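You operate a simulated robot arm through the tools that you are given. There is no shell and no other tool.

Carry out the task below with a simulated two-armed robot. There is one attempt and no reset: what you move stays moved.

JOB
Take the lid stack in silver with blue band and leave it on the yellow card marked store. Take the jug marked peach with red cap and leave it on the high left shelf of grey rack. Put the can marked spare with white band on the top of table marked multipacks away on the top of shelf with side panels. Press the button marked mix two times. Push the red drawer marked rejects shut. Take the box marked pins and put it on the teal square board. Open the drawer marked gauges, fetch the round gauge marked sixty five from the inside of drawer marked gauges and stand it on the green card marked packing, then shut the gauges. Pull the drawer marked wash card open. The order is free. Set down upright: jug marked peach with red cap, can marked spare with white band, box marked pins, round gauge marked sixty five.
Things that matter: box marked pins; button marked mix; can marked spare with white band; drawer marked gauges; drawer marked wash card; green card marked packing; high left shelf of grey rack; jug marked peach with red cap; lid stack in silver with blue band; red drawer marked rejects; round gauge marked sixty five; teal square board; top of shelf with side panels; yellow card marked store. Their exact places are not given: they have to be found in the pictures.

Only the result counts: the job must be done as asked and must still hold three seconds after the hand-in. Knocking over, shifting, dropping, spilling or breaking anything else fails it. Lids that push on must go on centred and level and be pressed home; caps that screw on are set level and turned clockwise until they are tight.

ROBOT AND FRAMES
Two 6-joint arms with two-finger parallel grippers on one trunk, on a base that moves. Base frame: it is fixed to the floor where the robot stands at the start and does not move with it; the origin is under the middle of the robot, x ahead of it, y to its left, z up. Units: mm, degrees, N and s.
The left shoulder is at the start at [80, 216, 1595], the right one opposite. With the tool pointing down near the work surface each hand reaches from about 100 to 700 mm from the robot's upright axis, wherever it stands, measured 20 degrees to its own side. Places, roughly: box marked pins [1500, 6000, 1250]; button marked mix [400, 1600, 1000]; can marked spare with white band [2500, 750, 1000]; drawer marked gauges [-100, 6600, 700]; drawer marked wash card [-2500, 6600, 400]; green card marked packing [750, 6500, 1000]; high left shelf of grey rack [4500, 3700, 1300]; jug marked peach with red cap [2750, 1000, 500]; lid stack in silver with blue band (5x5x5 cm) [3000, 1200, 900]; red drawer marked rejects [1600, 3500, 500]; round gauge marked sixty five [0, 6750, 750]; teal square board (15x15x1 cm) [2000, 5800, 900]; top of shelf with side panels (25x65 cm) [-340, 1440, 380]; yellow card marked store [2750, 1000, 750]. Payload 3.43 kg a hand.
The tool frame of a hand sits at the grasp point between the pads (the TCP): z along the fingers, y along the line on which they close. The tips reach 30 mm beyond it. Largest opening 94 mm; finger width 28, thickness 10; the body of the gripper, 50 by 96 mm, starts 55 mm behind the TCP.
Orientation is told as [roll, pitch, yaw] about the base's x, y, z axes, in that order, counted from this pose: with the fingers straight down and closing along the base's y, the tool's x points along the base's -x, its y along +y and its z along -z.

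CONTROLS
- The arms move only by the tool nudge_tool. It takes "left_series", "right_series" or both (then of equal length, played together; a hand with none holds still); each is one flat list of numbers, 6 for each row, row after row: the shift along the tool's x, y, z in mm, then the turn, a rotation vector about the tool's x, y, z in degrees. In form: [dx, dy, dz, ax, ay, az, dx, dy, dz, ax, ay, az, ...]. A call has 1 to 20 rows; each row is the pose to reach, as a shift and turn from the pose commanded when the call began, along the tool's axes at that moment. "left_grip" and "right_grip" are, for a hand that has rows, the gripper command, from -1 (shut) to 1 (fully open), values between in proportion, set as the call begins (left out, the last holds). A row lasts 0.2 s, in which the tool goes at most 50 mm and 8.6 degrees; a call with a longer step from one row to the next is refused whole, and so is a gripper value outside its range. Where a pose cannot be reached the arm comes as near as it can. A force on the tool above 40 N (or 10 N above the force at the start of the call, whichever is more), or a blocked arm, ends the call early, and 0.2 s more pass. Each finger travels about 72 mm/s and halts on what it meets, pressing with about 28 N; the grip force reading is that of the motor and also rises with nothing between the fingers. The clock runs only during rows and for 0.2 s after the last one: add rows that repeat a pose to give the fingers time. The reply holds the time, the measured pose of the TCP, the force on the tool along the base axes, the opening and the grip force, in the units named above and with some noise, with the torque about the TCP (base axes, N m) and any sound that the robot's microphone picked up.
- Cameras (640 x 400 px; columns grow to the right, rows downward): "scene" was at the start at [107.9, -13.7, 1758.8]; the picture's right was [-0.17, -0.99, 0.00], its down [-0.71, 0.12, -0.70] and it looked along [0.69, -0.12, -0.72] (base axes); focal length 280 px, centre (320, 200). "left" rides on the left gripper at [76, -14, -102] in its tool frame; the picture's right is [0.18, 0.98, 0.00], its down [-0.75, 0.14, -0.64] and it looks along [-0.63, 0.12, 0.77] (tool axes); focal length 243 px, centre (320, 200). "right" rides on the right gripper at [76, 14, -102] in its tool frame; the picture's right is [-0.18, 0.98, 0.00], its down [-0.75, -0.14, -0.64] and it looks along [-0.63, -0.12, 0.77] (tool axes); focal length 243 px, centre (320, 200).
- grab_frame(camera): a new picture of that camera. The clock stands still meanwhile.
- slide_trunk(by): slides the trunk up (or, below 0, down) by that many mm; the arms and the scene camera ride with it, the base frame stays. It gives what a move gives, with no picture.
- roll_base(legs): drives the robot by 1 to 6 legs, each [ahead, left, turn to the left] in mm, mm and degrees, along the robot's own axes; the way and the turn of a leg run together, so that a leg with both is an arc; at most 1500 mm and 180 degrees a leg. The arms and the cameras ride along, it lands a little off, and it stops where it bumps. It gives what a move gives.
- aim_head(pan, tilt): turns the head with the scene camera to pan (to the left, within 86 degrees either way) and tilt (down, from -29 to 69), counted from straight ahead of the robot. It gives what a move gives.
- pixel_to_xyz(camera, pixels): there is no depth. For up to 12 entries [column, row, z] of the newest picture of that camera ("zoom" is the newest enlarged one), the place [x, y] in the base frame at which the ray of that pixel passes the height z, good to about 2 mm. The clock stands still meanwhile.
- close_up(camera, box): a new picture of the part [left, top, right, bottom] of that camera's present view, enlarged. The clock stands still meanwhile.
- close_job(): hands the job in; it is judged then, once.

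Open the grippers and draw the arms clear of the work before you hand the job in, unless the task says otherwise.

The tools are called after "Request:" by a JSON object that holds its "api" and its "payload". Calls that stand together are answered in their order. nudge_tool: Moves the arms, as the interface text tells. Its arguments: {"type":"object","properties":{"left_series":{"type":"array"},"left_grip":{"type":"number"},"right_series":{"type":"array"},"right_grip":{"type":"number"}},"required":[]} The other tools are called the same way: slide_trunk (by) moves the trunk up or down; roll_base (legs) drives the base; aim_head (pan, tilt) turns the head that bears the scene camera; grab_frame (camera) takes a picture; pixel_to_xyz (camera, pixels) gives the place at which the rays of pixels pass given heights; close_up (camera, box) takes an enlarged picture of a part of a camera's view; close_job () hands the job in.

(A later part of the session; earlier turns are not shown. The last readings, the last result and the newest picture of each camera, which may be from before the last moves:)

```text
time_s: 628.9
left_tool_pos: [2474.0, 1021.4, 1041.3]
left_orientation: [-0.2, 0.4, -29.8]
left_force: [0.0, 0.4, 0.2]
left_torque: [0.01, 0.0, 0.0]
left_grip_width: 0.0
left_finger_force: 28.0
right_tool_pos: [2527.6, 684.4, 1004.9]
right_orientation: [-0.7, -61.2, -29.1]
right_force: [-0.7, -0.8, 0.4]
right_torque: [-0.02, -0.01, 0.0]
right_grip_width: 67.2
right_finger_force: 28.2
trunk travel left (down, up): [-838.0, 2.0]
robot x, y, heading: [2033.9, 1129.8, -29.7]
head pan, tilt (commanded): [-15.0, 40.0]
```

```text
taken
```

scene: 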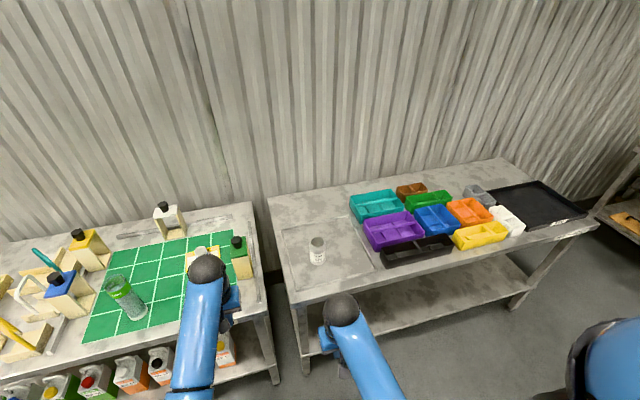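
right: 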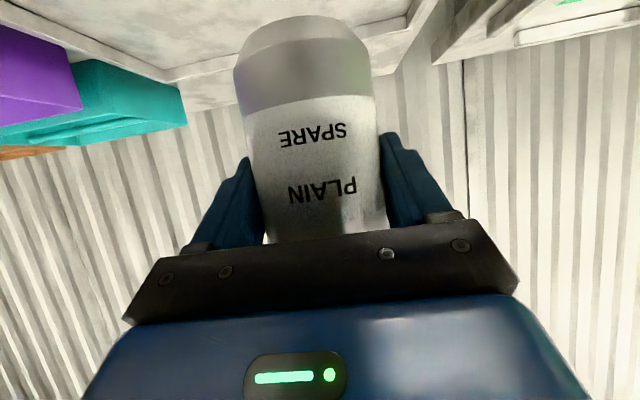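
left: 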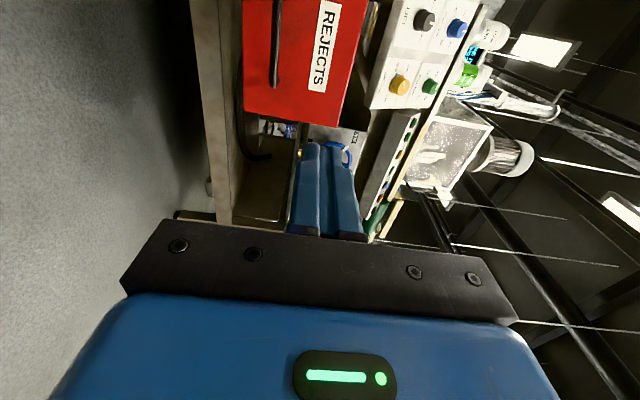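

The can is held. I carry it to the near end of the line (open floor) to study the access to the shelf under the conveyor more closely.

Request:
{"api": "roll_base", "payload": {"legs": [[-500, 0, 0], [0, 0, 90], [-1150, 0, 0], [-1100, 0, 0], [0, 1000, 0]]}}

Request:
{"api": "aim_head", "payload": {"pan": 10, "tilt": 30}}

Request:
{"api": "grab_frame", "payload": {"camera": "scene"}}

```text
time_s: 646.1
left_tool_pos: [635.5, -57.5, 1040.2]
left_orientation: [-0.2, 0.6, 59.8]
left_force: [0.5, 0.7, -0.2]
left_torque: [-0.05, 0.02, 0.03]
left_grip_width: 0.0
left_finger_force: 28.3
right_tool_pos: [974.2, -5.1, 1002.3]
right_orientation: [-0.5, -61.1, 60.5]
right_force: [0.7, -0.3, -0.6]
right_torque: [-0.02, 0.0, 0.0]
right_grip_width: 67.0
right_finger_force: 28.3
trunk travel left (down, up): [-838.0, 2.0]
robot x, y, heading: [523.9, -492.5, 60.1]
head pan, tilt (commanded): [-15.0, 40.0]
stopped in leg 4: the robot was blocked; the commanded pose is now the measured one
```

```text
time_s: 647.0
left_tool_pos: [632.4, -61.0, 1042.6]
left_orientation: [-0.2, 0.3, 59.8]
left_force: [0.5, 0.2, -0.4]
left_torque: [0.01, 0.01, 0.02]
left_grip_width: 0.1
left_finger_force: 28.3
right_tool_pos: [971.3, -9.5, 1006.5]
right_orientation: [-0.5, -61.4, 60.6]
right_force: [-0.1, -0.1, -0.3]
right_torque: [-0.02, -0.03, -0.01]
right_grip_width: 67.4
right_finger_force: 28.5
trunk travel left (down, up): [-838.0, 2.0]
robot x, y, heading: [526.4, -497.2, 60.5]
head pan, tilt (commanded): [10.0, 30.0]
```

```text
taken
```

scene: 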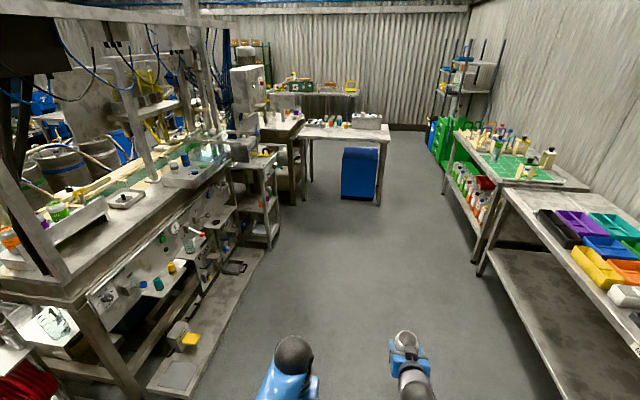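

I was blocked from behind (probably by the blue bin or bench). I move forward a bit and turn to look whether anything shifted.

Request:
{"api": "roll_base", "payload": {"legs": [[250, 0, 0], [0, 0, 150]]}}

Request:
{"api": "aim_head", "payload": {"pan": 20, "tilt": 40}}

Request:
{"api": "grab_frame", "payload": {"camera": "scene"}}

```text
time_s: 655.1
left_tool_pos: [349.6, -608.6, 1043.3]
left_orientation: [-0.1, 0.2, -148.7]
left_force: [0.1, 0.4, -0.6]
left_torque: [-0.01, 0.0, 0.0]
left_grip_width: 0.0
left_finger_force: 27.7
right_tool_pos: [25.9, -493.3, 1005.7]
right_orientation: [-0.5, -61.4, -148.1]
right_force: [-0.6, 0.0, -0.3]
right_torque: [-0.01, 0.01, -0.01]
right_grip_width: 66.9
right_finger_force: 28.0
trunk travel left (down, up): [-838.0, 2.0]
robot x, y, heading: [650.0, -276.2, -148.2]
head pan, tilt (commanded): [10.0, 30.0]
```

```text
time_s: 655.8
left_tool_pos: [349.7, -609.4, 1041.7]
left_orientation: [-0.2, 0.3, -148.7]
left_force: [-1.0, 0.6, -0.5]
left_torque: [-0.03, 0.02, -0.01]
left_grip_width: 0.1
left_finger_force: 27.9
right_tool_pos: [25.9, -493.7, 1005.6]
right_orientation: [-0.5, -61.4, -148.0]
right_force: [-1.4, -0.2, 0.2]
right_torque: [0.01, -0.02, -0.02]
right_grip_width: 67.1
right_finger_force: 27.9
trunk travel left (down, up): [-838.0, 2.0]
robot x, y, heading: [651.9, -274.5, -147.8]
head pan, tilt (commanded): [20.0, 40.0]
```

```text
taken
```

scene: 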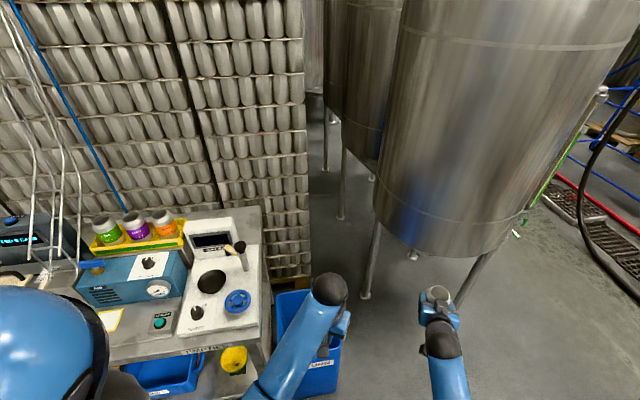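

I compare the bin's present rim position with the first picture (its near corner was about (357,−716) at rim height 600).

Request:
{"api": "close_up", "payload": {"camera": "scene", "box": [240, 260, 370, 400]}}

Request:
{"api": "pixel_to_xyz", "payload": {"camera": "scene", "pixels": [[275, 293, 600], [340, 346, 600], [300, 398, 0], [312, 287, 600], [272, 350, 600]]}}

```text
2.86 times, centred on (305, 330) of scene
```

zoom: 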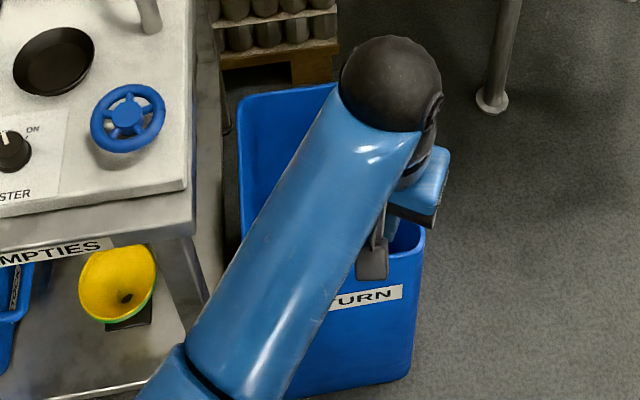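

```text
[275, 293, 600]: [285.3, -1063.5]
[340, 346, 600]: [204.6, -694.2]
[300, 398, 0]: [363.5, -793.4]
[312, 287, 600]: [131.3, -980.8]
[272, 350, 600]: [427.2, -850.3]
```

I query the bin's floor corner for comparison with the earlier picture, where its front bottom ran from about (436,−846) to (162,−739).

Request:
{"api": "pixel_to_xyz", "payload": {"camera": "zoom", "pixels": [[410, 378, 0], [412, 372, 0], [425, 238, 600], [425, 238, 500], [240, 100, 600], [240, 100, 500]]}}

Request:
{"api": "nudge_tool", "payload": {"left_series": [0, 40, 0, 0, 0, 0, 0, 80, 0, 0, 0, 0, 0, 120, 0, 0, 0, 0, 0, 160, 0, 0, 0, 0, 0, 160, 0, 0, 0, 0]}}

Request:
{"api": "close_up", "payload": {"camera": "scene", "box": [220, 250, 380, 400]}}

```text
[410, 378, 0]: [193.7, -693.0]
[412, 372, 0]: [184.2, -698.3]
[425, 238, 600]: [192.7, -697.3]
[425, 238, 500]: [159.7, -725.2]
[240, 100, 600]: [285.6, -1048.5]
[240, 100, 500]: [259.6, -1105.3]
```

```text
time_s: 657.0
left_tool_pos: [434.1, -743.9, 1041.2]
left_orientation: [-0.2, 0.2, -148.6]
left_force: [-0.4, -0.1, 0.4]
left_torque: [-0.02, 0.05, -0.01]
left_grip_width: 0.0
left_finger_force: 27.5
right_tool_pos: [26.5, -494.0, 1005.9]
right_orientation: [-0.6, -61.4, -148.0]
right_force: [-1.1, -0.3, -0.2]
right_torque: [0.0, -0.01, -0.02]
right_grip_width: 66.9
right_finger_force: 27.5
trunk travel left (down, up): [-838.0, 2.0]
robot x, y, heading: [650.5, -279.2, -148.3]
head pan, tilt (commanded): [20.0, 40.0]
```

```text
2.67 times, centred on (300, 325) of scene
```

zoom: 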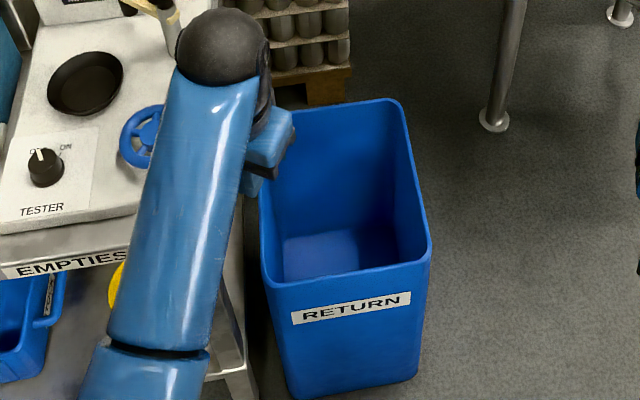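

I query both front bottom corners now that the bin is visible.

Request:
{"api": "pixel_to_xyz", "payload": {"camera": "zoom", "pixels": [[417, 376, 0], [296, 399, 0], [430, 245, 600], [265, 285, 600], [430, 245, 560], [265, 285, 560]]}}

```text
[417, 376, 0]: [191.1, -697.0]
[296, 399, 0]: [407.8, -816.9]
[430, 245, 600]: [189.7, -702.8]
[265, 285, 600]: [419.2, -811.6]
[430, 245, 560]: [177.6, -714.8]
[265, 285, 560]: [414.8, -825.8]
```

The bump was most likely the fixed bench leg; the bin looks undisturbed. I drive clear and go around to the near end of the line with the can.

Request:
{"api": "nudge_tool", "payload": {"left_series": [0, -40, 0, 0, 0, 0, 0, -80, 0, 0, 0, 0, 0, -120, 0, 0, 0, 0, 0, -120, 0, 0, 0, 0]}}

Request:
{"api": "roll_base", "payload": {"legs": [[-420, 0, 0], [0, 0, -151]]}}

Request:
{"api": "roll_base", "payload": {"legs": [[0, 480, 0], [-560, 0, 0], [0, 700, 0]]}}

Request:
{"api": "aim_head", "payload": {"pan": 10, "tilt": 25}}

Request:
{"api": "grab_frame", "payload": {"camera": "scene"}}

```text
time_s: 658.0
left_tool_pos: [369.9, -641.8, 1041.0]
left_orientation: [-0.2, 0.1, -148.6]
left_force: [0.1, 0.3, 0.4]
left_torque: [0.02, -0.02, 0.01]
left_grip_width: 0.0
left_finger_force: 27.8
right_tool_pos: [26.8, -493.6, 1005.7]
right_orientation: [-0.6, -61.5, -148.0]
right_force: [-0.2, 0.1, -0.4]
right_torque: [0.0, -0.01, 0.0]
right_grip_width: 67.3
right_finger_force: 28.2
trunk travel left (down, up): [-838.0, 2.0]
robot x, y, heading: [651.1, -278.8, -148.3]
head pan, tilt (commanded): [20.0, 40.0]
```

```text
time_s: 666.8
left_tool_pos: [1078.2, 396.7, 1040.9]
left_orientation: [-0.2, 0.1, 59.7]
left_force: [0.5, 1.1, -0.1]
left_torque: [0.0, 0.01, -0.02]
left_grip_width: 0.0
left_finger_force: 28.2
right_tool_pos: [1451.6, 427.5, 1004.5]
right_orientation: [-0.6, -61.4, 60.3]
right_force: [-0.8, -0.2, 0.1]
right_torque: [-0.03, -0.01, 0.01]
right_grip_width: 66.8
right_finger_force: 27.7
trunk travel left (down, up): [-838.0, 2.0]
robot x, y, heading: [1002.6, -54.5, 60.3]
head pan, tilt (commanded): [20.0, 40.0]
```

```text
time_s: 675.9
left_tool_pos: [-226.5, 495.4, 1042.8]
left_orientation: [-0.1, 0.1, 59.8]
left_force: [-0.4, 0.3, 1.0]
left_torque: [0.01, -0.03, -0.02]
left_grip_width: 0.0
left_finger_force: 28.0
right_tool_pos: [146.6, 529.4, 1004.8]
right_orientation: [-0.4, -61.3, 60.3]
right_force: [0.7, 0.1, 0.0]
right_torque: [0.01, -0.04, 0.02]
right_grip_width: 67.5
right_finger_force: 27.6
trunk travel left (down, up): [-838.0, 2.0]
robot x, y, heading: [-300.1, 40.4, 59.9]
head pan, tilt (commanded): [20.0, 40.0]
```

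```text
time_s: 676.7
left_tool_pos: [-227.4, 497.1, 1043.2]
left_orientation: [-0.1, 0.1, 59.8]
left_force: [0.4, 0.0, 0.0]
left_torque: [-0.01, 0.02, 0.0]
left_grip_width: 0.2
left_finger_force: 28.1
right_tool_pos: [146.5, 529.6, 1005.4]
right_orientation: [-0.5, -61.4, 60.4]
right_force: [-0.3, -0.2, -0.2]
right_torque: [-0.03, 0.0, 0.01]
right_grip_width: 67.2
right_finger_force: 27.8
trunk travel left (down, up): [-838.0, 2.0]
robot x, y, heading: [-300.6, 43.4, 60.4]
head pan, tilt (commanded): [10.0, 25.0]
```

```text
taken
```

scene: 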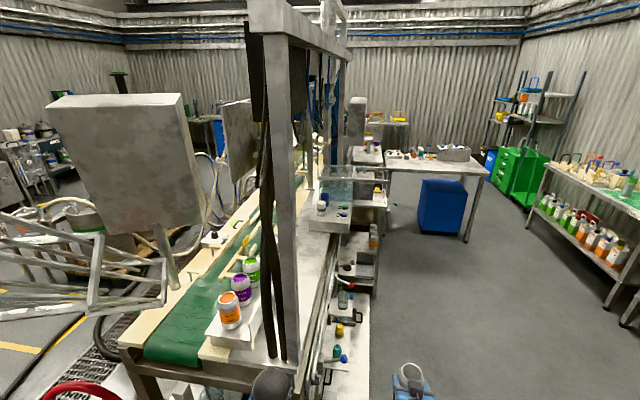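

I lower the trunk to look under the conveyor from this straight-on position.

Request:
{"api": "slide_trunk", "payload": {"by": -400}}

Request:
{"api": "slide_trunk", "payload": {"by": -330}}

Request:
{"api": "aim_head", "payload": {"pan": 20, "tilt": 18}}

Request:
{"api": "grab_frame", "payload": {"camera": "scene"}}

Request:
{"api": "close_up", "payload": {"camera": "scene", "box": [160, 180, 400, 330]}}

```text
time_s: 680.5
left_tool_pos: [-227.0, 497.3, 642.2]
left_orientation: [-0.2, 0.1, 59.9]
left_force: [0.0, -0.2, -0.2]
left_torque: [0.0, 0.0, 0.0]
left_grip_width: 0.0
left_finger_force: 28.4
right_tool_pos: [144.6, 530.1, 606.1]
right_orientation: [-0.5, -61.4, 60.4]
right_force: [-0.2, -0.6, -0.6]
right_torque: [-0.02, -0.02, -0.01]
right_grip_width: 67.5
right_finger_force: 27.7
trunk travel left (down, up): [-438.0, 402.0]
robot x, y, heading: [-301.1, 40.8, 60.5]
head pan, tilt (commanded): [10.0, 25.0]
```

```text
time_s: 683.8
left_tool_pos: [-227.2, 497.5, 311.8]
left_orientation: [-0.2, 0.1, 59.8]
left_force: [-1.1, -0.5, 0.3]
left_torque: [-0.02, 0.0, -0.02]
left_grip_width: 0.0
left_finger_force: 28.4
right_tool_pos: [145.4, 530.7, 276.9]
right_orientation: [-0.5, -61.4, 60.3]
right_force: [-0.1, -0.3, 0.3]
right_torque: [0.01, 0.01, -0.03]
right_grip_width: 67.4
right_finger_force: 27.6
trunk travel left (down, up): [-108.0, 732.0]
robot x, y, heading: [-299.9, 41.9, 60.2]
head pan, tilt (commanded): [10.0, 25.0]
```

```text
time_s: 684.5
left_tool_pos: [-227.4, 498.2, 311.6]
left_orientation: [-0.2, 0.1, 59.8]
left_force: [0.0, 0.0, 0.2]
left_torque: [-0.04, 0.0, -0.01]
left_grip_width: 0.1
left_finger_force: 28.6
right_tool_pos: [145.5, 529.0, 276.0]
right_orientation: [-0.6, -61.4, 60.4]
right_force: [0.2, -0.3, 0.3]
right_torque: [-0.04, -0.01, -0.03]
right_grip_width: 67.5
right_finger_force: 28.5
trunk travel left (down, up): [-108.0, 732.0]
robot x, y, heading: [-296.8, 44.5, 60.3]
head pan, tilt (commanded): [20.0, 18.0]
```

```text
taken
```

scene: 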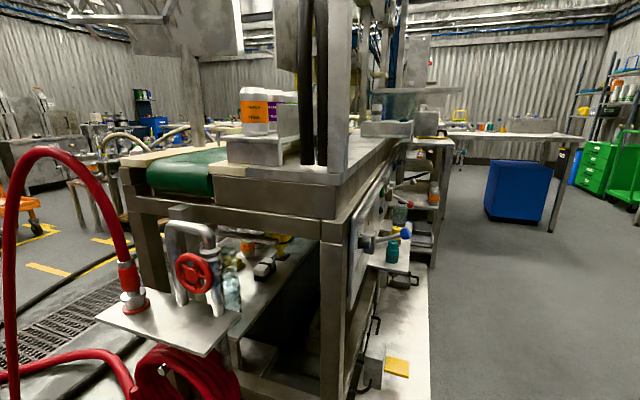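

```text
2.67 times, centred on (280, 255) of scene
```

zoom: 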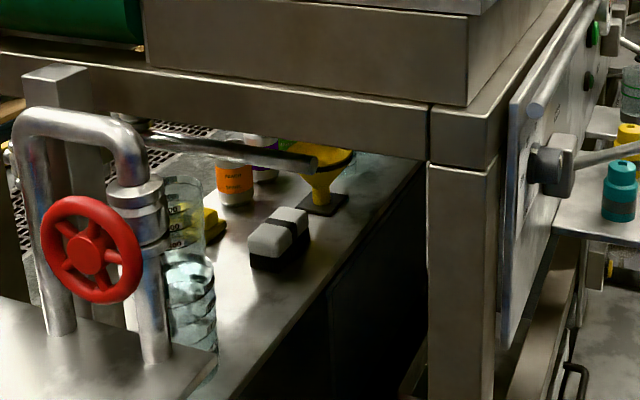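

I query the deck's edge points, the box and the cans at z≈400 from here.

Request:
{"api": "pixel_to_xyz", "payload": {"camera": "scene", "pixels": [[283.7, 281.2, 400], [246.3, 328, 400], [319.3, 240, 400], [243, 256, 400], [255, 278, 400], [273, 275, 400], [300, 259, 400], [232, 281, 400], [239, 305, 400], [238, 324, 560], [218, 355, 560], [318, 236, 700]]}}

```text
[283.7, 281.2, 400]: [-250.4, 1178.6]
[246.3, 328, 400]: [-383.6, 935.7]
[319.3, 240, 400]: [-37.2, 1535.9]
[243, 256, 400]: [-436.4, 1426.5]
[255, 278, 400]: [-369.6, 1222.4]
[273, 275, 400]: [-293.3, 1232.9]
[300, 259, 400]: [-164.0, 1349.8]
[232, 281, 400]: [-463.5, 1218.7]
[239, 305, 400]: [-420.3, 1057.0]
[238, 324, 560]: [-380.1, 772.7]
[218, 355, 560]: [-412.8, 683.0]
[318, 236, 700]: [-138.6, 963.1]
```

I want accurate positions of the hose plate and deck. I take a zoom here, then raise the trunk 200 mm and take another for triangulation.

Request:
{"api": "close_up", "payload": {"camera": "scene", "box": [90, 190, 250, 370]}}

Request:
{"api": "pixel_to_xyz", "payload": {"camera": "scene", "pixels": [[240, 315, 450], [240, 315, 500], [240, 315, 550], [206, 357, 450], [206, 357, 500], [206, 357, 550], [346, 235, 750], [346, 235, 800]]}}

Request:
{"api": "slide_trunk", "payload": {"by": 200}}

Request:
{"api": "grab_frame", "payload": {"camera": "scene"}}

Request:
{"api": "close_up", "payload": {"camera": "scene", "box": [90, 250, 250, 400]}}

```text
2.22 times, centred on (170, 280) of scene
```

zoom: 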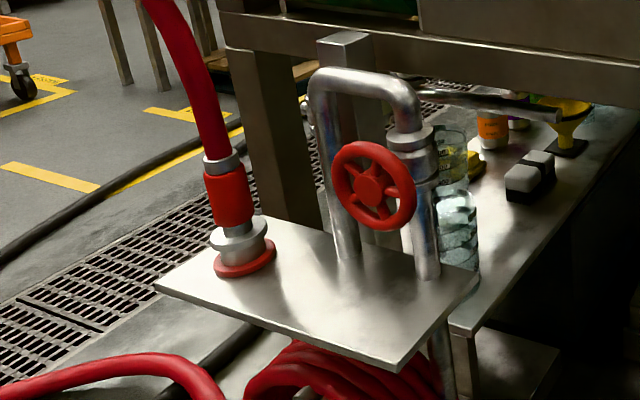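

```text
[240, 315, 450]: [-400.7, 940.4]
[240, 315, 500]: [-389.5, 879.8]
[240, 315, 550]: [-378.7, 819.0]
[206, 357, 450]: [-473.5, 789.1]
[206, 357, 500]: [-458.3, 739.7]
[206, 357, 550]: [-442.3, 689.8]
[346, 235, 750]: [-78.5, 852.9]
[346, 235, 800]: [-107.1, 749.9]
```

```text
time_s: 686.7
left_tool_pos: [-226.4, 496.9, 511.3]
left_orientation: [-0.2, 0.1, 59.7]
left_force: [0.1, -0.5, -0.2]
left_torque: [-0.03, 0.01, 0.0]
left_grip_width: 0.0
left_finger_force: 28.0
right_tool_pos: [146.2, 529.3, 476.0]
right_orientation: [-0.6, -61.5, 60.5]
right_force: [0.2, -0.2, -0.8]
right_torque: [0.03, 0.0, 0.0]
right_grip_width: 67.2
right_finger_force: 28.3
trunk travel left (down, up): [-308.0, 532.0]
robot x, y, heading: [-298.8, 43.9, 60.4]
head pan, tilt (commanded): [20.0, 18.0]
```

```text
taken
```

scene: 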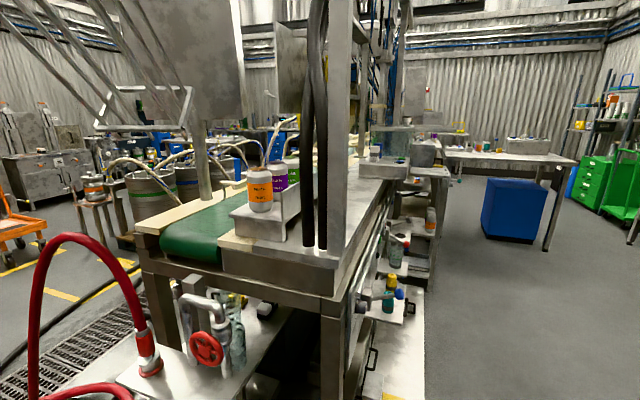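

```text
2.67 times, centred on (170, 325) of scene
```

zoom: 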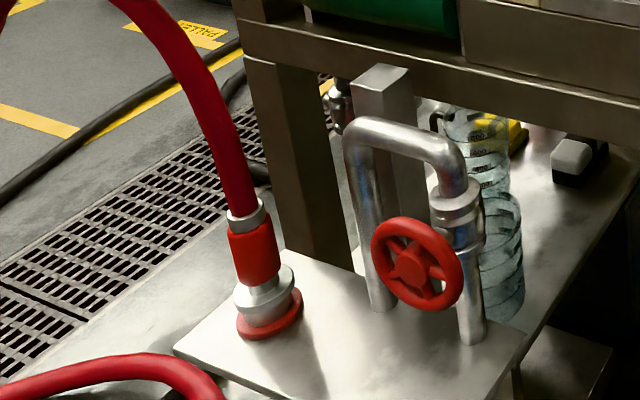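

I query the plate's right corner in the higher view.

Request:
{"api": "pixel_to_xyz", "payload": {"camera": "zoom", "pixels": [[540, 325, 450], [540, 325, 500], [540, 325, 550], [500, 395, 500], [612, 185, 400], [585, 355, 300], [512, 318, 400]]}}

```text
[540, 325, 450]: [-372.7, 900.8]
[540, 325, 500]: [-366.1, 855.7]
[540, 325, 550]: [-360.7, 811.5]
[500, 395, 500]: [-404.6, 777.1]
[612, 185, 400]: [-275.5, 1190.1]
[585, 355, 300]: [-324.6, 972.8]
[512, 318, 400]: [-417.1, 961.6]
```

Plate right edge n≈−708, z≈570. To inspect the shelf I use the left hand camera: I raise the trunk 110 mm and move the left hand to the opening between plate and leg.

Request:
{"api": "slide_trunk", "payload": {"by": 110}}

Request:
{"api": "nudge_tool", "payload": {"left_series": [-20, 30, 0, 0, 0, 0, -40, 60, 0, 0, 0, 0, -60, 90, 0, 0, 0, 0, -80, 120, 0, 0, 0, 0, -100, 145, 0, 0, 0, 0, -125, 165, 0, 0, 0, 0, -125, 165, 0, 0, 0, 0]}}

Request:
{"api": "grab_frame", "payload": {"camera": "left"}}

Request:
{"api": "grab_frame", "payload": {"camera": "scene"}}

```text
time_s: 688.1
left_tool_pos: [-227.1, 498.3, 621.6]
left_orientation: [-0.2, 0.2, 59.8]
left_force: [-0.3, -1.3, -0.2]
left_torque: [-0.02, 0.03, 0.0]
left_grip_width: 0.1
left_finger_force: 27.9
right_tool_pos: [145.9, 529.6, 585.8]
right_orientation: [-0.6, -61.5, 60.4]
right_force: [-0.9, -0.9, -0.2]
right_torque: [0.01, 0.03, -0.01]
right_grip_width: 67.5
right_finger_force: 28.0
trunk travel left (down, up): [-418.0, 422.0]
robot x, y, heading: [-299.6, 41.0, 60.1]
head pan, tilt (commanded): [20.0, 18.0]
```

```text
time_s: 689.7
left_tool_pos: [-307.2, 689.4, 621.0]
left_orientation: [-0.2, 0.1, 59.8]
left_force: [0.3, -0.3, 0.3]
left_torque: [0.0, 0.04, 0.0]
left_grip_width: 0.1
left_finger_force: 28.3
right_tool_pos: [144.9, 528.8, 586.7]
right_orientation: [-0.5, -61.4, 60.4]
right_force: [-0.1, -0.2, -0.9]
right_torque: [0.0, 0.0, 0.01]
right_grip_width: 67.3
right_finger_force: 28.1
trunk travel left (down, up): [-418.0, 422.0]
robot x, y, heading: [-300.1, 43.1, 60.7]
head pan, tilt (commanded): [20.0, 18.0]
```

```text
taken
```

left: 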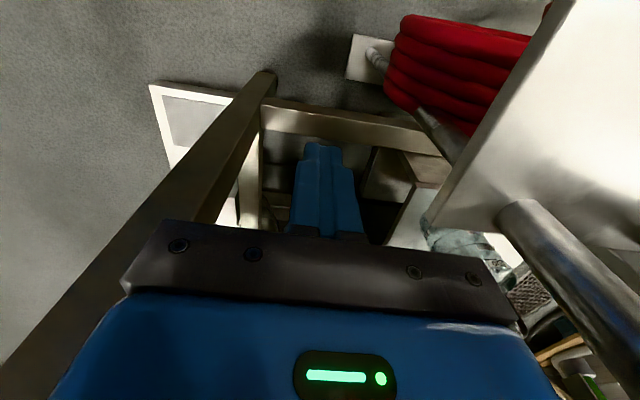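

```text
taken
```

scene: 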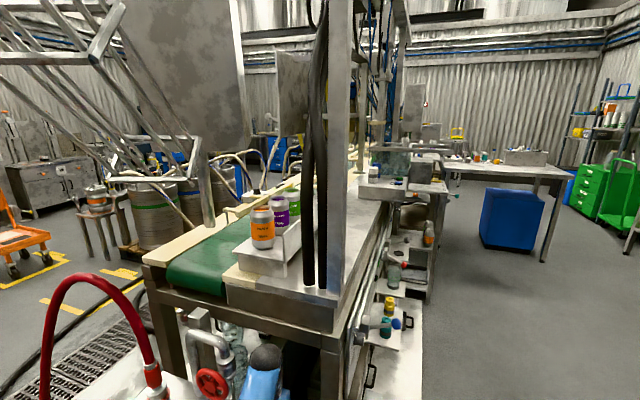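

I query some points from the hand camera: the low cross-beam and the deck corner.

Request:
{"api": "pixel_to_xyz", "payload": {"camera": "left", "pixels": [[350, 125, 100], [350, 125, 250], [350, 125, 400], [420, 190, 400], [420, 190, 380], [400, 245, 400], [265, 80, 0], [430, 222, 570], [560, 0, 570]]}}

Request:
{"api": "close_up", "payload": {"camera": "left", "box": [240, 80, 560, 300]}}

```text
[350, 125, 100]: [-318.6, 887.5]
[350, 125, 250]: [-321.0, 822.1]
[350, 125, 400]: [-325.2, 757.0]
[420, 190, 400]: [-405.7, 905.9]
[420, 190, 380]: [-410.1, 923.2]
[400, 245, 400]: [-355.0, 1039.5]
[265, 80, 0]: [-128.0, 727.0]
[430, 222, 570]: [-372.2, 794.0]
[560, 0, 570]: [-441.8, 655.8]
```

```text
1.82 times, centred on (400, 190) of left
```

zoom: 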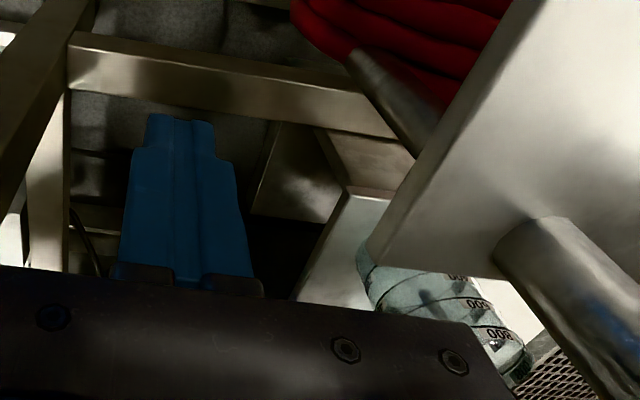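

The near end panel of the shelf is at t≈590, so the shelf spans about t 590–1240, n −795…−1045. I zoom on the free area from here.

Request:
{"api": "aim_head", "payload": {"pan": 20, "tilt": 35}}

Request:
{"api": "grab_frame", "payload": {"camera": "scene"}}

Request:
{"api": "close_up", "payload": {"camera": "scene", "box": [180, 190, 340, 310]}}

```text
time_s: 690.5
left_tool_pos: [-306.4, 687.1, 621.0]
left_orientation: [-0.2, 0.1, 59.8]
left_force: [-0.3, 0.6, 0.1]
left_torque: [0.02, 0.01, -0.03]
left_grip_width: 0.0
left_finger_force: 28.3
right_tool_pos: [146.0, 528.9, 585.5]
right_orientation: [-0.5, -61.4, 60.4]
right_force: [1.5, 0.7, 0.4]
right_torque: [-0.01, 0.0, 0.0]
right_grip_width: 67.3
right_finger_force: 28.3
trunk travel left (down, up): [-418.0, 422.0]
robot x, y, heading: [-297.5, 44.1, 60.5]
head pan, tilt (commanded): [20.0, 35.0]
```

```text
taken
```

scene: 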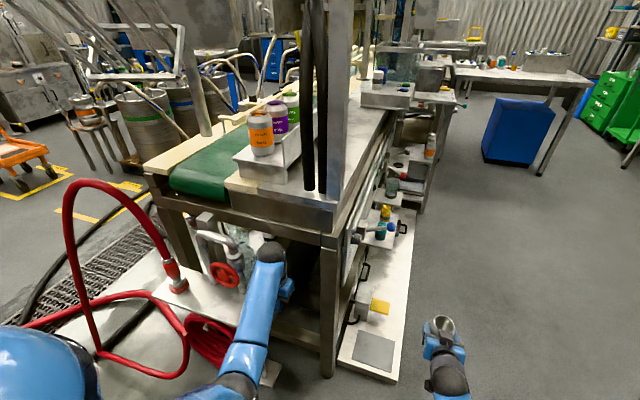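

```text
3.33 times, centred on (260, 250) of scene
```

zoom: 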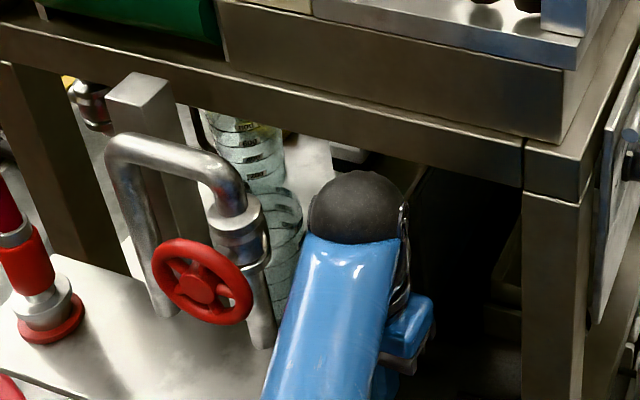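

Target spot: between the cups and the box, about n=−845, t=832, entering at heading ≈97° with the right arm. I retract the left hand and take up the start pose.

Request:
{"api": "nudge_tool", "payload": {"left_series": [20, -28, 0, 0, 0, 0, 40, -56, 0, 0, 0, 0, 60, -84, 0, 0, 0, 0, 80, -112, 0, 0, 0, 0, 100, -140, 0, 0, 0, 0, 125, -165, 0, 0, 0, 0, 125, -165, 0, 0, 0, 0]}}

Request:
{"api": "roll_base", "payload": {"legs": [[-145, -53, 0], [0, 0, 36.5]]}}

Request:
{"api": "slide_trunk", "payload": {"by": -156}}

Request:
{"api": "aim_head", "payload": {"pan": -10, "tilt": 25}}

Request:
{"api": "grab_frame", "payload": {"camera": "scene"}}

```text
time_s: 692.1
left_tool_pos: [-227.2, 497.8, 622.3]
left_orientation: [-0.3, 0.2, 59.7]
left_force: [-1.1, -0.3, 0.4]
left_torque: [-0.03, -0.01, 0.02]
left_grip_width: 0.0
left_finger_force: 28.2
right_tool_pos: [145.5, 530.4, 585.7]
right_orientation: [-0.6, -61.5, 60.5]
right_force: [-0.3, -0.2, 0.5]
right_torque: [0.01, -0.03, -0.02]
right_grip_width: 67.3
right_finger_force: 27.6
trunk travel left (down, up): [-418.0, 422.0]
robot x, y, heading: [-300.0, 41.9, 60.3]
head pan, tilt (commanded): [20.0, 35.0]
```

```text
time_s: 695.2
left_tool_pos: [-541.7, 296.2, 621.7]
left_orientation: [-0.2, 0.0, 96.7]
left_force: [-0.2, -0.2, 0.2]
left_torque: [-0.01, -0.01, -0.01]
left_grip_width: 0.0
left_finger_force: 27.8
right_tool_pos: [-261.5, 546.3, 585.8]
right_orientation: [-0.6, -61.4, 97.4]
right_force: [0.3, -0.1, 0.1]
right_torque: [-0.02, 0.04, 0.01]
right_grip_width: 67.3
right_finger_force: 28.2
trunk travel left (down, up): [-418.0, 422.0]
robot x, y, heading: [-325.7, -110.1, 97.3]
head pan, tilt (commanded): [20.0, 35.0]
```

```text
time_s: 697.0
left_tool_pos: [-540.9, 296.9, 465.6]
left_orientation: [-0.2, 0.1, 96.7]
left_force: [0.1, -0.1, 0.0]
left_torque: [0.02, -0.03, 0.0]
left_grip_width: 0.3
left_finger_force: 28.2
right_tool_pos: [-261.5, 545.8, 430.0]
right_orientation: [-0.5, -61.4, 97.4]
right_force: [-0.1, 0.8, -0.6]
right_torque: [0.0, 0.0, -0.02]
right_grip_width: 67.7
right_finger_force: 27.5
trunk travel left (down, up): [-262.0, 578.0]
robot x, y, heading: [-324.5, -111.7, 97.2]
head pan, tilt (commanded): [20.0, 35.0]
```

```text
time_s: 698.0
left_tool_pos: [-539.9, 295.9, 465.6]
left_orientation: [-0.2, 0.1, 96.8]
left_force: [-0.8, 0.6, -0.3]
left_torque: [0.0, -0.04, 0.0]
left_grip_width: 0.0
left_finger_force: 28.0
right_tool_pos: [-262.2, 547.0, 429.8]
right_orientation: [-0.6, -61.4, 97.5]
right_force: [0.7, 1.0, -0.1]
right_torque: [-0.04, 0.0, -0.02]
right_grip_width: 67.3
right_finger_force: 28.3
trunk travel left (down, up): [-262.0, 578.0]
robot x, y, heading: [-326.8, -110.9, 97.5]
head pan, tilt (commanded): [-10.0, 25.0]
```

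```text
taken
```

scene: 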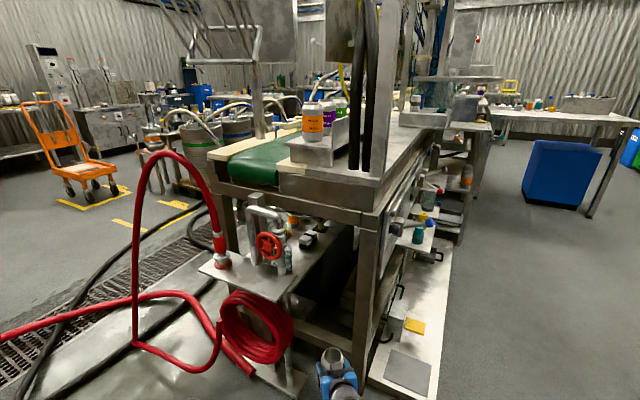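

I check the stand's base and coil positions near my path.

Request:
{"api": "pixel_to_xyz", "payload": {"camera": "scene", "pixels": [[302, 383, 0], [283, 396, 0], [293, 335, 400], [285, 360, 200], [291, 290, 570], [272, 300, 570], [362, 345, 0], [340, 348, 150]]}}

Request:
{"api": "close_up", "payload": {"camera": "scene", "box": [190, 190, 400, 400]}}

```text
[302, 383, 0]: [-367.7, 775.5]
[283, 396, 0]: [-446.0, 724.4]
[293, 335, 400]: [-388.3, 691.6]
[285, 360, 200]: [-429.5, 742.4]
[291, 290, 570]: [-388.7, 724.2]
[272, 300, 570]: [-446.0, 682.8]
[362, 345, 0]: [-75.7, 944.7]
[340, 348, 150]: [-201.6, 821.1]
```

```text
1.90 times, centred on (295, 295) of scene
```

zoom: 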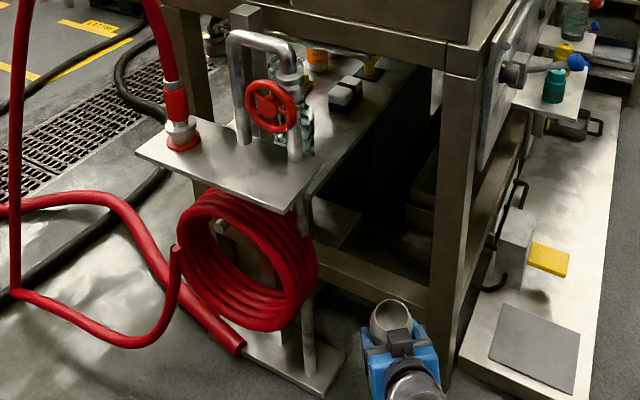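

I query box and cup edges at deck height from this clearer angle.

Request:
{"api": "pixel_to_xyz", "payload": {"camera": "zoom", "pixels": [[330, 100, 400], [352, 108, 400], [362, 98, 400], [317, 150, 400], [312, 190, 400], [415, 70, 400], [318, 72, 400], [299, 82, 400], [370, 78, 400]]}}

Request:
{"api": "close_up", "payload": {"camera": "scene", "box": [270, 200, 360, 290]}}

```text
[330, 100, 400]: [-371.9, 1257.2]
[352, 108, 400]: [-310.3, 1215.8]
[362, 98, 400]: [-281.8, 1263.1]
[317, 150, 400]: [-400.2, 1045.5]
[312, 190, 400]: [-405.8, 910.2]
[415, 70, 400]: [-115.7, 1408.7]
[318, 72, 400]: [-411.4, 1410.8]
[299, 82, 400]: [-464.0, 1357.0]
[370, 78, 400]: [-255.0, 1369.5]
```

```text
4.44 times, centred on (315, 245) of scene
```

zoom: 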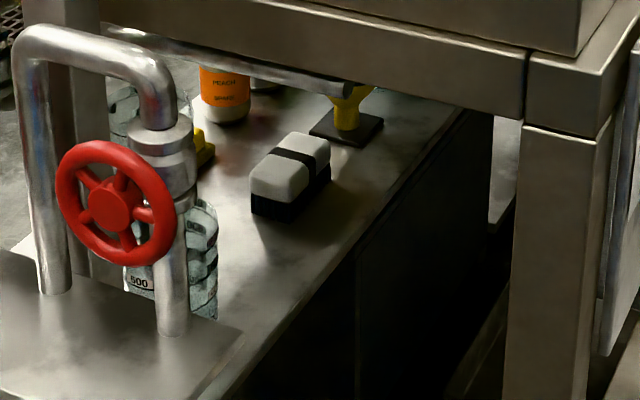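

I query the box corners, the cups' base and a candidate free point in this zoom.

Request:
{"api": "pixel_to_xyz", "payload": {"camera": "zoom", "pixels": [[252, 212, 400], [292, 221, 400], [330, 188, 400], [216, 318, 400], [190, 318, 400], [300, 308, 400], [360, 235, 400], [265, 265, 400], [275, 262, 400], [455, 115, 400], [225, 122, 400], [345, 92, 600]]}}

```text
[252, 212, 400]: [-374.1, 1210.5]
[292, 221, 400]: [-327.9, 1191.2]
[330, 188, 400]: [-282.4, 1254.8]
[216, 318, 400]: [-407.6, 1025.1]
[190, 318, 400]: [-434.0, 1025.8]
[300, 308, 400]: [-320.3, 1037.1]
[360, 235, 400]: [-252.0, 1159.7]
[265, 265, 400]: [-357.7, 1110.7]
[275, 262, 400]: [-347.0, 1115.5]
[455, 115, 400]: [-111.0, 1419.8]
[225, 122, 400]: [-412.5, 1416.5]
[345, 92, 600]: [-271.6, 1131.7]
```

Target set at about n=−840, t=810 (free on all sides). I extend the right arm 150 mm forward and 70 mm up in front of the opening.

Request:
{"api": "nudge_tool", "payload": {"right_series": [-33, 0, 24, 0, 0, 0, -67, 0, 49, 0, 0, 0, -100, 0, 73, 0, 0, 0, -133, 0, 98, 0, 0, 0, -133, 0, 98, 0, 0, 0]}}

Request:
{"api": "grab_frame", "payload": {"camera": "scene"}}

Request:
{"api": "grab_frame", "payload": {"camera": "right"}}

```text
time_s: 699.2
left_tool_pos: [-540.9, 296.5, 466.0]
left_orientation: [-0.2, 0.1, 96.6]
left_force: [0.6, 0.0, -0.2]
left_torque: [-0.01, 0.02, -0.02]
left_grip_width: 0.0
left_finger_force: 27.9
right_tool_pos: [-280.6, 696.1, 499.8]
right_orientation: [-0.5, -61.5, 97.5]
right_force: [1.3, -0.5, -0.7]
right_torque: [-0.02, -0.01, 0.02]
right_grip_width: 67.3
right_finger_force: 27.6
trunk travel left (down, up): [-262.0, 578.0]
robot x, y, heading: [-322.8, -109.8, 97.2]
head pan, tilt (commanded): [-10.0, 25.0]
```

```text
taken
```

scene: 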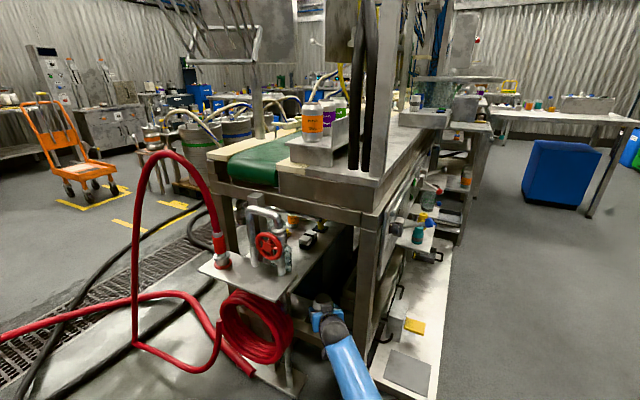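

```text
taken
```

right: 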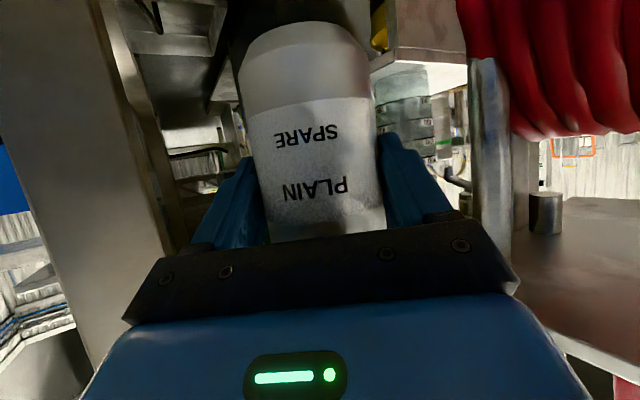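

Straight ahead by 425 mm lies the target; clearances are ≥14 mm. I drive ahead 200 mm first and check.

Request:
{"api": "roll_base", "payload": {"legs": [[200, 0, 0]]}}

Request:
{"api": "grab_frame", "payload": {"camera": "right"}}

Request:
{"api": "close_up", "payload": {"camera": "scene", "box": [240, 220, 400, 380]}}

```text
time_s: 700.8
left_tool_pos: [-566.7, 495.9, 465.5]
left_orientation: [-0.2, 0.2, 96.9]
left_force: [0.2, -0.3, 0.5]
left_torque: [-0.01, -0.03, -0.02]
left_grip_width: 0.0
left_finger_force: 27.6
right_tool_pos: [-305.8, 896.0, 499.6]
right_orientation: [-0.7, -61.4, 97.4]
right_force: [0.2, -0.5, -1.0]
right_torque: [-0.01, 0.03, -0.06]
right_grip_width: 67.5
right_finger_force: 27.5
trunk travel left (down, up): [-262.0, 578.0]
robot x, y, heading: [-350.6, 89.1, 97.3]
head pan, tilt (commanded): [-10.0, 25.0]
```

```text
taken
```

right: 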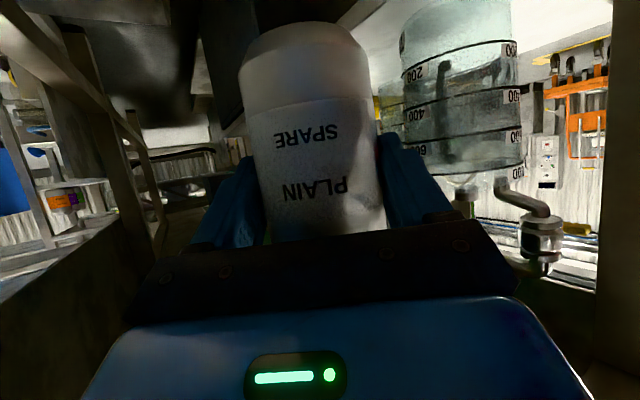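

```text
2.50 times, centred on (320, 300) of scene
```

zoom: 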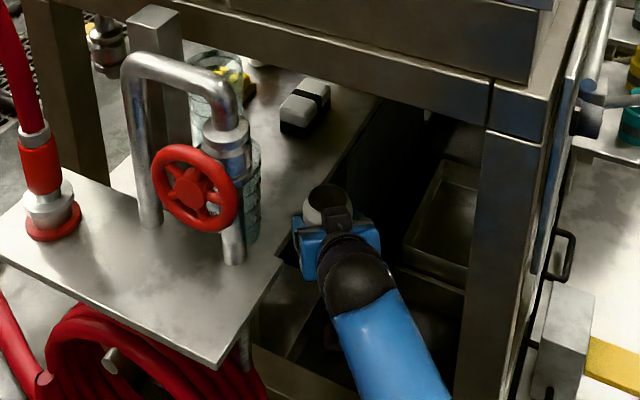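

The right hand is well inside the opening, but the left hand would reach the hose coil if I drive on. I first lower and retract the left hand close to the body.

Request:
{"api": "nudge_tool", "payload": {"left_series": [20, 0, 35, 0, 0, 0, 45, 0, 70, 0, 0, 0, 75, 0, 105, 0, 0, 0, 110, 0, 135, 0, 0, 0, 145, 0, 160, 0, 0, 0, 180, 0, 165, 0, 0, 0, 215, 0, 165, 0, 0, 0, 240, 0, 165, 0, 0, 0, 240, 0, 165, 0, 0, 0]}}

Request:
{"api": "aim_head", "payload": {"pan": 15, "tilt": 45}}

Request:
{"api": "grab_frame", "payload": {"camera": "scene"}}

```text
time_s: 702.8
left_tool_pos: [-537.6, 256.2, 300.2]
left_orientation: [-0.2, 0.1, 96.8]
left_force: [-0.3, 0.3, 0.3]
left_torque: [0.0, 0.0, 0.01]
left_grip_width: 0.0
left_finger_force: 28.1
right_tool_pos: [-306.7, 897.4, 500.4]
right_orientation: [-0.5, -61.4, 97.3]
right_force: [-0.4, -0.1, 0.0]
right_torque: [0.01, 0.0, 0.03]
right_grip_width: 67.4
right_finger_force: 27.8
trunk travel left (down, up): [-262.0, 578.0]
robot x, y, heading: [-350.4, 89.4, 97.4]
head pan, tilt (commanded): [-10.0, 25.0]
```

```text
time_s: 703.7
left_tool_pos: [-537.8, 257.0, 300.2]
left_orientation: [-0.2, 0.1, 96.9]
left_force: [-0.3, -0.3, -0.2]
left_torque: [-0.04, -0.02, -0.04]
left_grip_width: 0.0
left_finger_force: 28.3
right_tool_pos: [-305.7, 896.9, 500.2]
right_orientation: [-0.6, -61.4, 97.4]
right_force: [0.2, 0.0, 0.1]
right_torque: [0.0, -0.04, 0.02]
right_grip_width: 67.4
right_finger_force: 28.2
trunk travel left (down, up): [-262.0, 578.0]
robot x, y, heading: [-348.6, 92.9, 97.0]
head pan, tilt (commanded): [15.0, 45.0]
```

```text
taken
```

scene: 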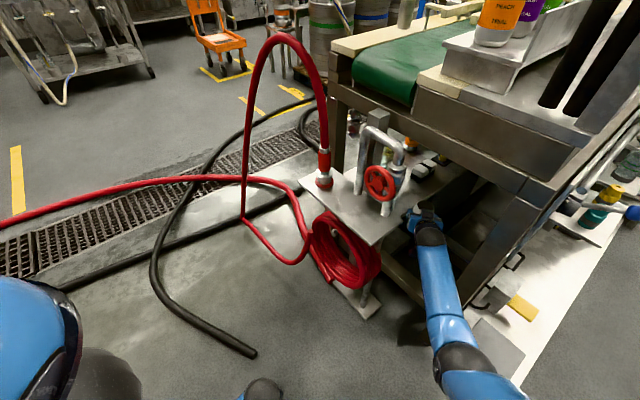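

There is a black hose end on the floor at (255,352) and a red hose loop at (298,262). I query their places before driving on.

Request:
{"api": "pixel_to_xyz", "payload": {"camera": "scene", "pixels": [[255, 353, 20], [200, 330, 20], [160, 290, 20], [298, 262, 20], [298, 262, 250], [330, 285, 250], [372, 318, 0], [378, 262, 400], [400, 330, 0]]}}

```text
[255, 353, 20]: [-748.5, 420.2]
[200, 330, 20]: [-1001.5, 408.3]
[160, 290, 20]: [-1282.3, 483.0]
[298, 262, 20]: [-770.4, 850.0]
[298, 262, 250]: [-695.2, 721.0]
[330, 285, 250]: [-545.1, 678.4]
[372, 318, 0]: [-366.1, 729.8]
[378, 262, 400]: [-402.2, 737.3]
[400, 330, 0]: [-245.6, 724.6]
```

All clear (nearest obstacle ≥85 mm from the base). I drive the remaining 223 mm straight in.

Request:
{"api": "roll_base", "payload": {"legs": [[120, 0, 0]]}}

Request:
{"api": "grab_frame", "payload": {"camera": "right"}}

Request:
{"api": "aim_head", "payload": {"pan": -12, "tilt": 40}}

Request:
{"api": "close_up", "payload": {"camera": "scene", "box": [240, 130, 400, 290]}}

```text
time_s: 704.9
left_tool_pos: [-551.4, 376.1, 300.4]
left_orientation: [-0.2, 0.1, 96.7]
left_force: [-0.2, -0.4, 0.4]
left_torque: [-0.03, -0.03, -0.01]
left_grip_width: 0.0
left_finger_force: 27.8
right_tool_pos: [-320.5, 1014.1, 499.1]
right_orientation: [-0.6, -61.3, 97.4]
right_force: [0.0, -0.2, -1.0]
right_torque: [0.02, 0.0, 0.03]
right_grip_width: 67.5
right_finger_force: 27.3
trunk travel left (down, up): [-262.0, 578.0]
robot x, y, heading: [-365.4, 210.1, 97.2]
head pan, tilt (commanded): [15.0, 45.0]
```

```text
taken
```

right: 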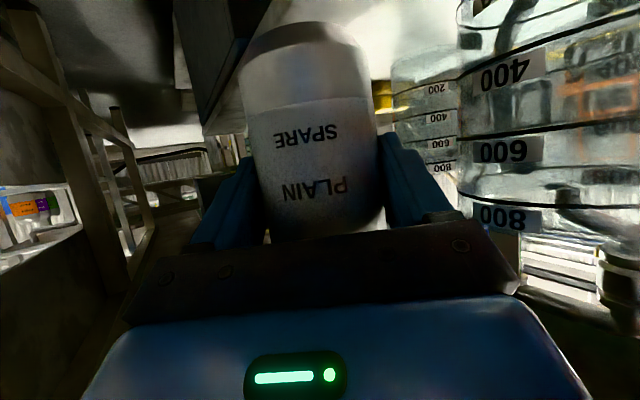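

```text
time_s: 705.8
left_tool_pos: [-552.0, 374.9, 300.1]
left_orientation: [-0.2, 0.2, 96.6]
left_force: [-0.7, 0.3, -1.0]
left_torque: [0.02, -0.04, 0.02]
left_grip_width: 0.1
left_finger_force: 27.8
right_tool_pos: [-319.7, 1013.4, 500.2]
right_orientation: [-0.5, -61.4, 97.5]
right_force: [-1.1, 0.4, 0.1]
right_torque: [0.0, -0.03, -0.04]
right_grip_width: 67.3
right_finger_force: 27.8
trunk travel left (down, up): [-262.0, 578.0]
robot x, y, heading: [-362.6, 207.0, 97.3]
head pan, tilt (commanded): [-12.0, 40.0]
```

```text
2.50 times, centred on (320, 210) of scene
```

zoom: 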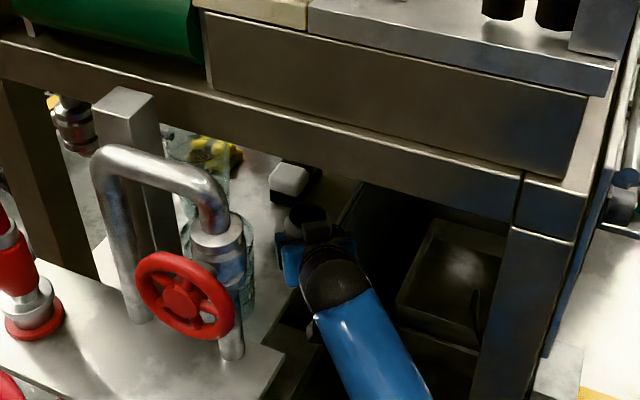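

There are two cup stacks; I query the further one's base position from the hand camera.

Request:
{"api": "pixel_to_xyz", "payload": {"camera": "right", "pixels": [[393, 62, 400], [425, 52, 400], [458, 40, 400], [460, 60, 400], [380, 95, 400], [393, 100, 450]]}}

Request:
{"api": "close_up", "payload": {"camera": "right", "box": [340, 0, 640, 200]}}

```text
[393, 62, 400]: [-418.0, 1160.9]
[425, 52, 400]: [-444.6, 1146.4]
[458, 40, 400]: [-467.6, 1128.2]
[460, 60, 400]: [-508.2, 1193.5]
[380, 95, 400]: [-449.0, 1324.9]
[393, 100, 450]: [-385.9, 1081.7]
```

```text
2.00 times, centred on (490, 100) of right
```

zoom: 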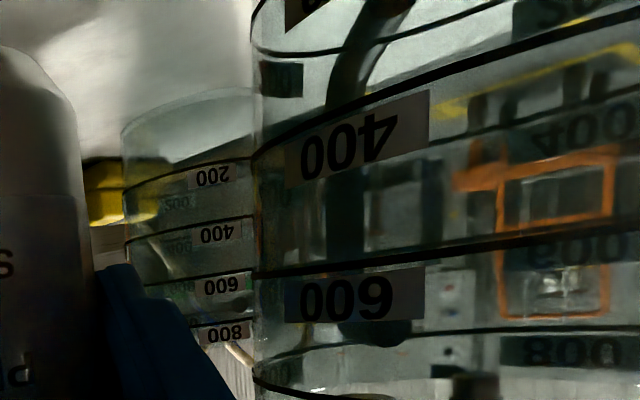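

The far stack is ≥40 mm clear of the target. I drive the last 103 mm.

Request:
{"api": "roll_base", "payload": {"legs": [[103, 0, 0]]}}

Request:
{"api": "grab_frame", "payload": {"camera": "right"}}

Request:
{"api": "close_up", "payload": {"camera": "scene", "box": [240, 130, 400, 290]}}

```text
time_s: 707.0
left_tool_pos: [-565.5, 476.8, 301.4]
left_orientation: [-0.2, 0.3, 96.7]
left_force: [0.4, 0.6, 0.5]
left_torque: [-0.01, 0.0, -0.01]
left_grip_width: 0.2
left_finger_force: 27.8
right_tool_pos: [-332.3, 1114.7, 498.4]
right_orientation: [-0.6, -61.4, 97.3]
right_force: [0.3, 0.1, -0.4]
right_torque: [0.03, 0.02, 0.05]
right_grip_width: 67.3
right_finger_force: 28.0
trunk travel left (down, up): [-262.0, 578.0]
robot x, y, heading: [-377.7, 311.3, 97.5]
head pan, tilt (commanded): [-12.0, 40.0]
```

```text
taken
```

right: 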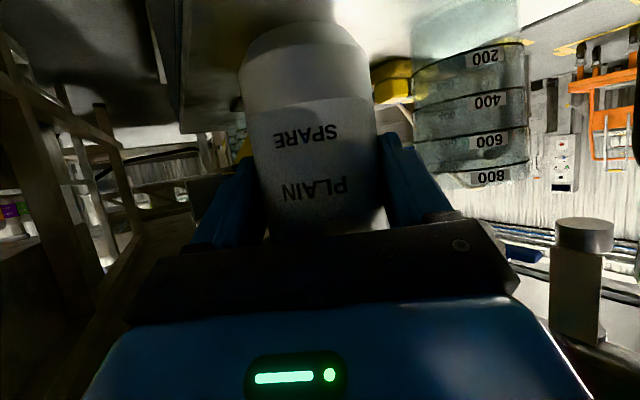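

```text
2.50 times, centred on (320, 210) of scene
```

zoom: 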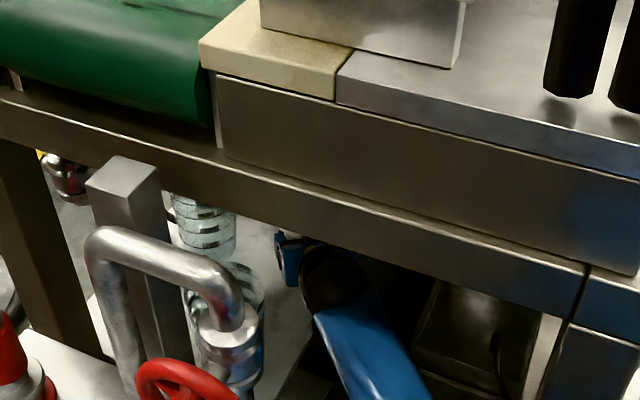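

TCP at n≈−837, t≈808. I lower the can: 20 mm, then small steps to contact with the shelf.

Request:
{"api": "nudge_tool", "payload": {"right_series": [9, 0, 5, 0, 0, 0, 17.5, 0, 9.6, 0, 0, 0, 17.5, 0, 9.6, 0, 0, 0]}}

Request:
{"api": "nudge_tool", "payload": {"right_series": [1.8, 0, 1, 0, 0, 0, 3.5, 0, 1.9, 0, 0, 0, 3.5, 0, 1.9, 0, 0, 0]}}

```text
time_s: 707.8
left_tool_pos: [-564.9, 476.5, 300.3]
left_orientation: [-0.1, 0.2, 96.7]
left_force: [0.9, -1.0, 0.8]
left_torque: [0.0, 0.02, -0.02]
left_grip_width: 0.0
left_finger_force: 28.3
right_tool_pos: [-331.8, 1114.2, 480.5]
right_orientation: [-0.5, -61.4, 97.3]
right_force: [0.4, 0.5, 1.1]
right_torque: [0.01, -0.01, 0.0]
right_grip_width: 67.3
right_finger_force: 28.0
trunk travel left (down, up): [-262.0, 578.0]
robot x, y, heading: [-377.2, 309.4, 97.2]
head pan, tilt (commanded): [-12.0, 40.0]
```

```text
time_s: 708.6
left_tool_pos: [-566.4, 476.4, 300.7]
left_orientation: [-0.2, 0.3, 96.7]
left_force: [0.3, 0.4, 1.1]
left_torque: [-0.01, 0.03, -0.03]
left_grip_width: 0.2
left_finger_force: 28.3
right_tool_pos: [-332.4, 1114.4, 475.9]
right_orientation: [-0.5, -61.4, 97.2]
right_force: [-0.7, 0.0, -0.3]
right_torque: [0.03, -0.02, 0.01]
right_grip_width: 67.5
right_finger_force: 27.9
trunk travel left (down, up): [-262.0, 578.0]
robot x, y, heading: [-379.3, 307.5, 97.2]
head pan, tilt (commanded): [-12.0, 40.0]
```

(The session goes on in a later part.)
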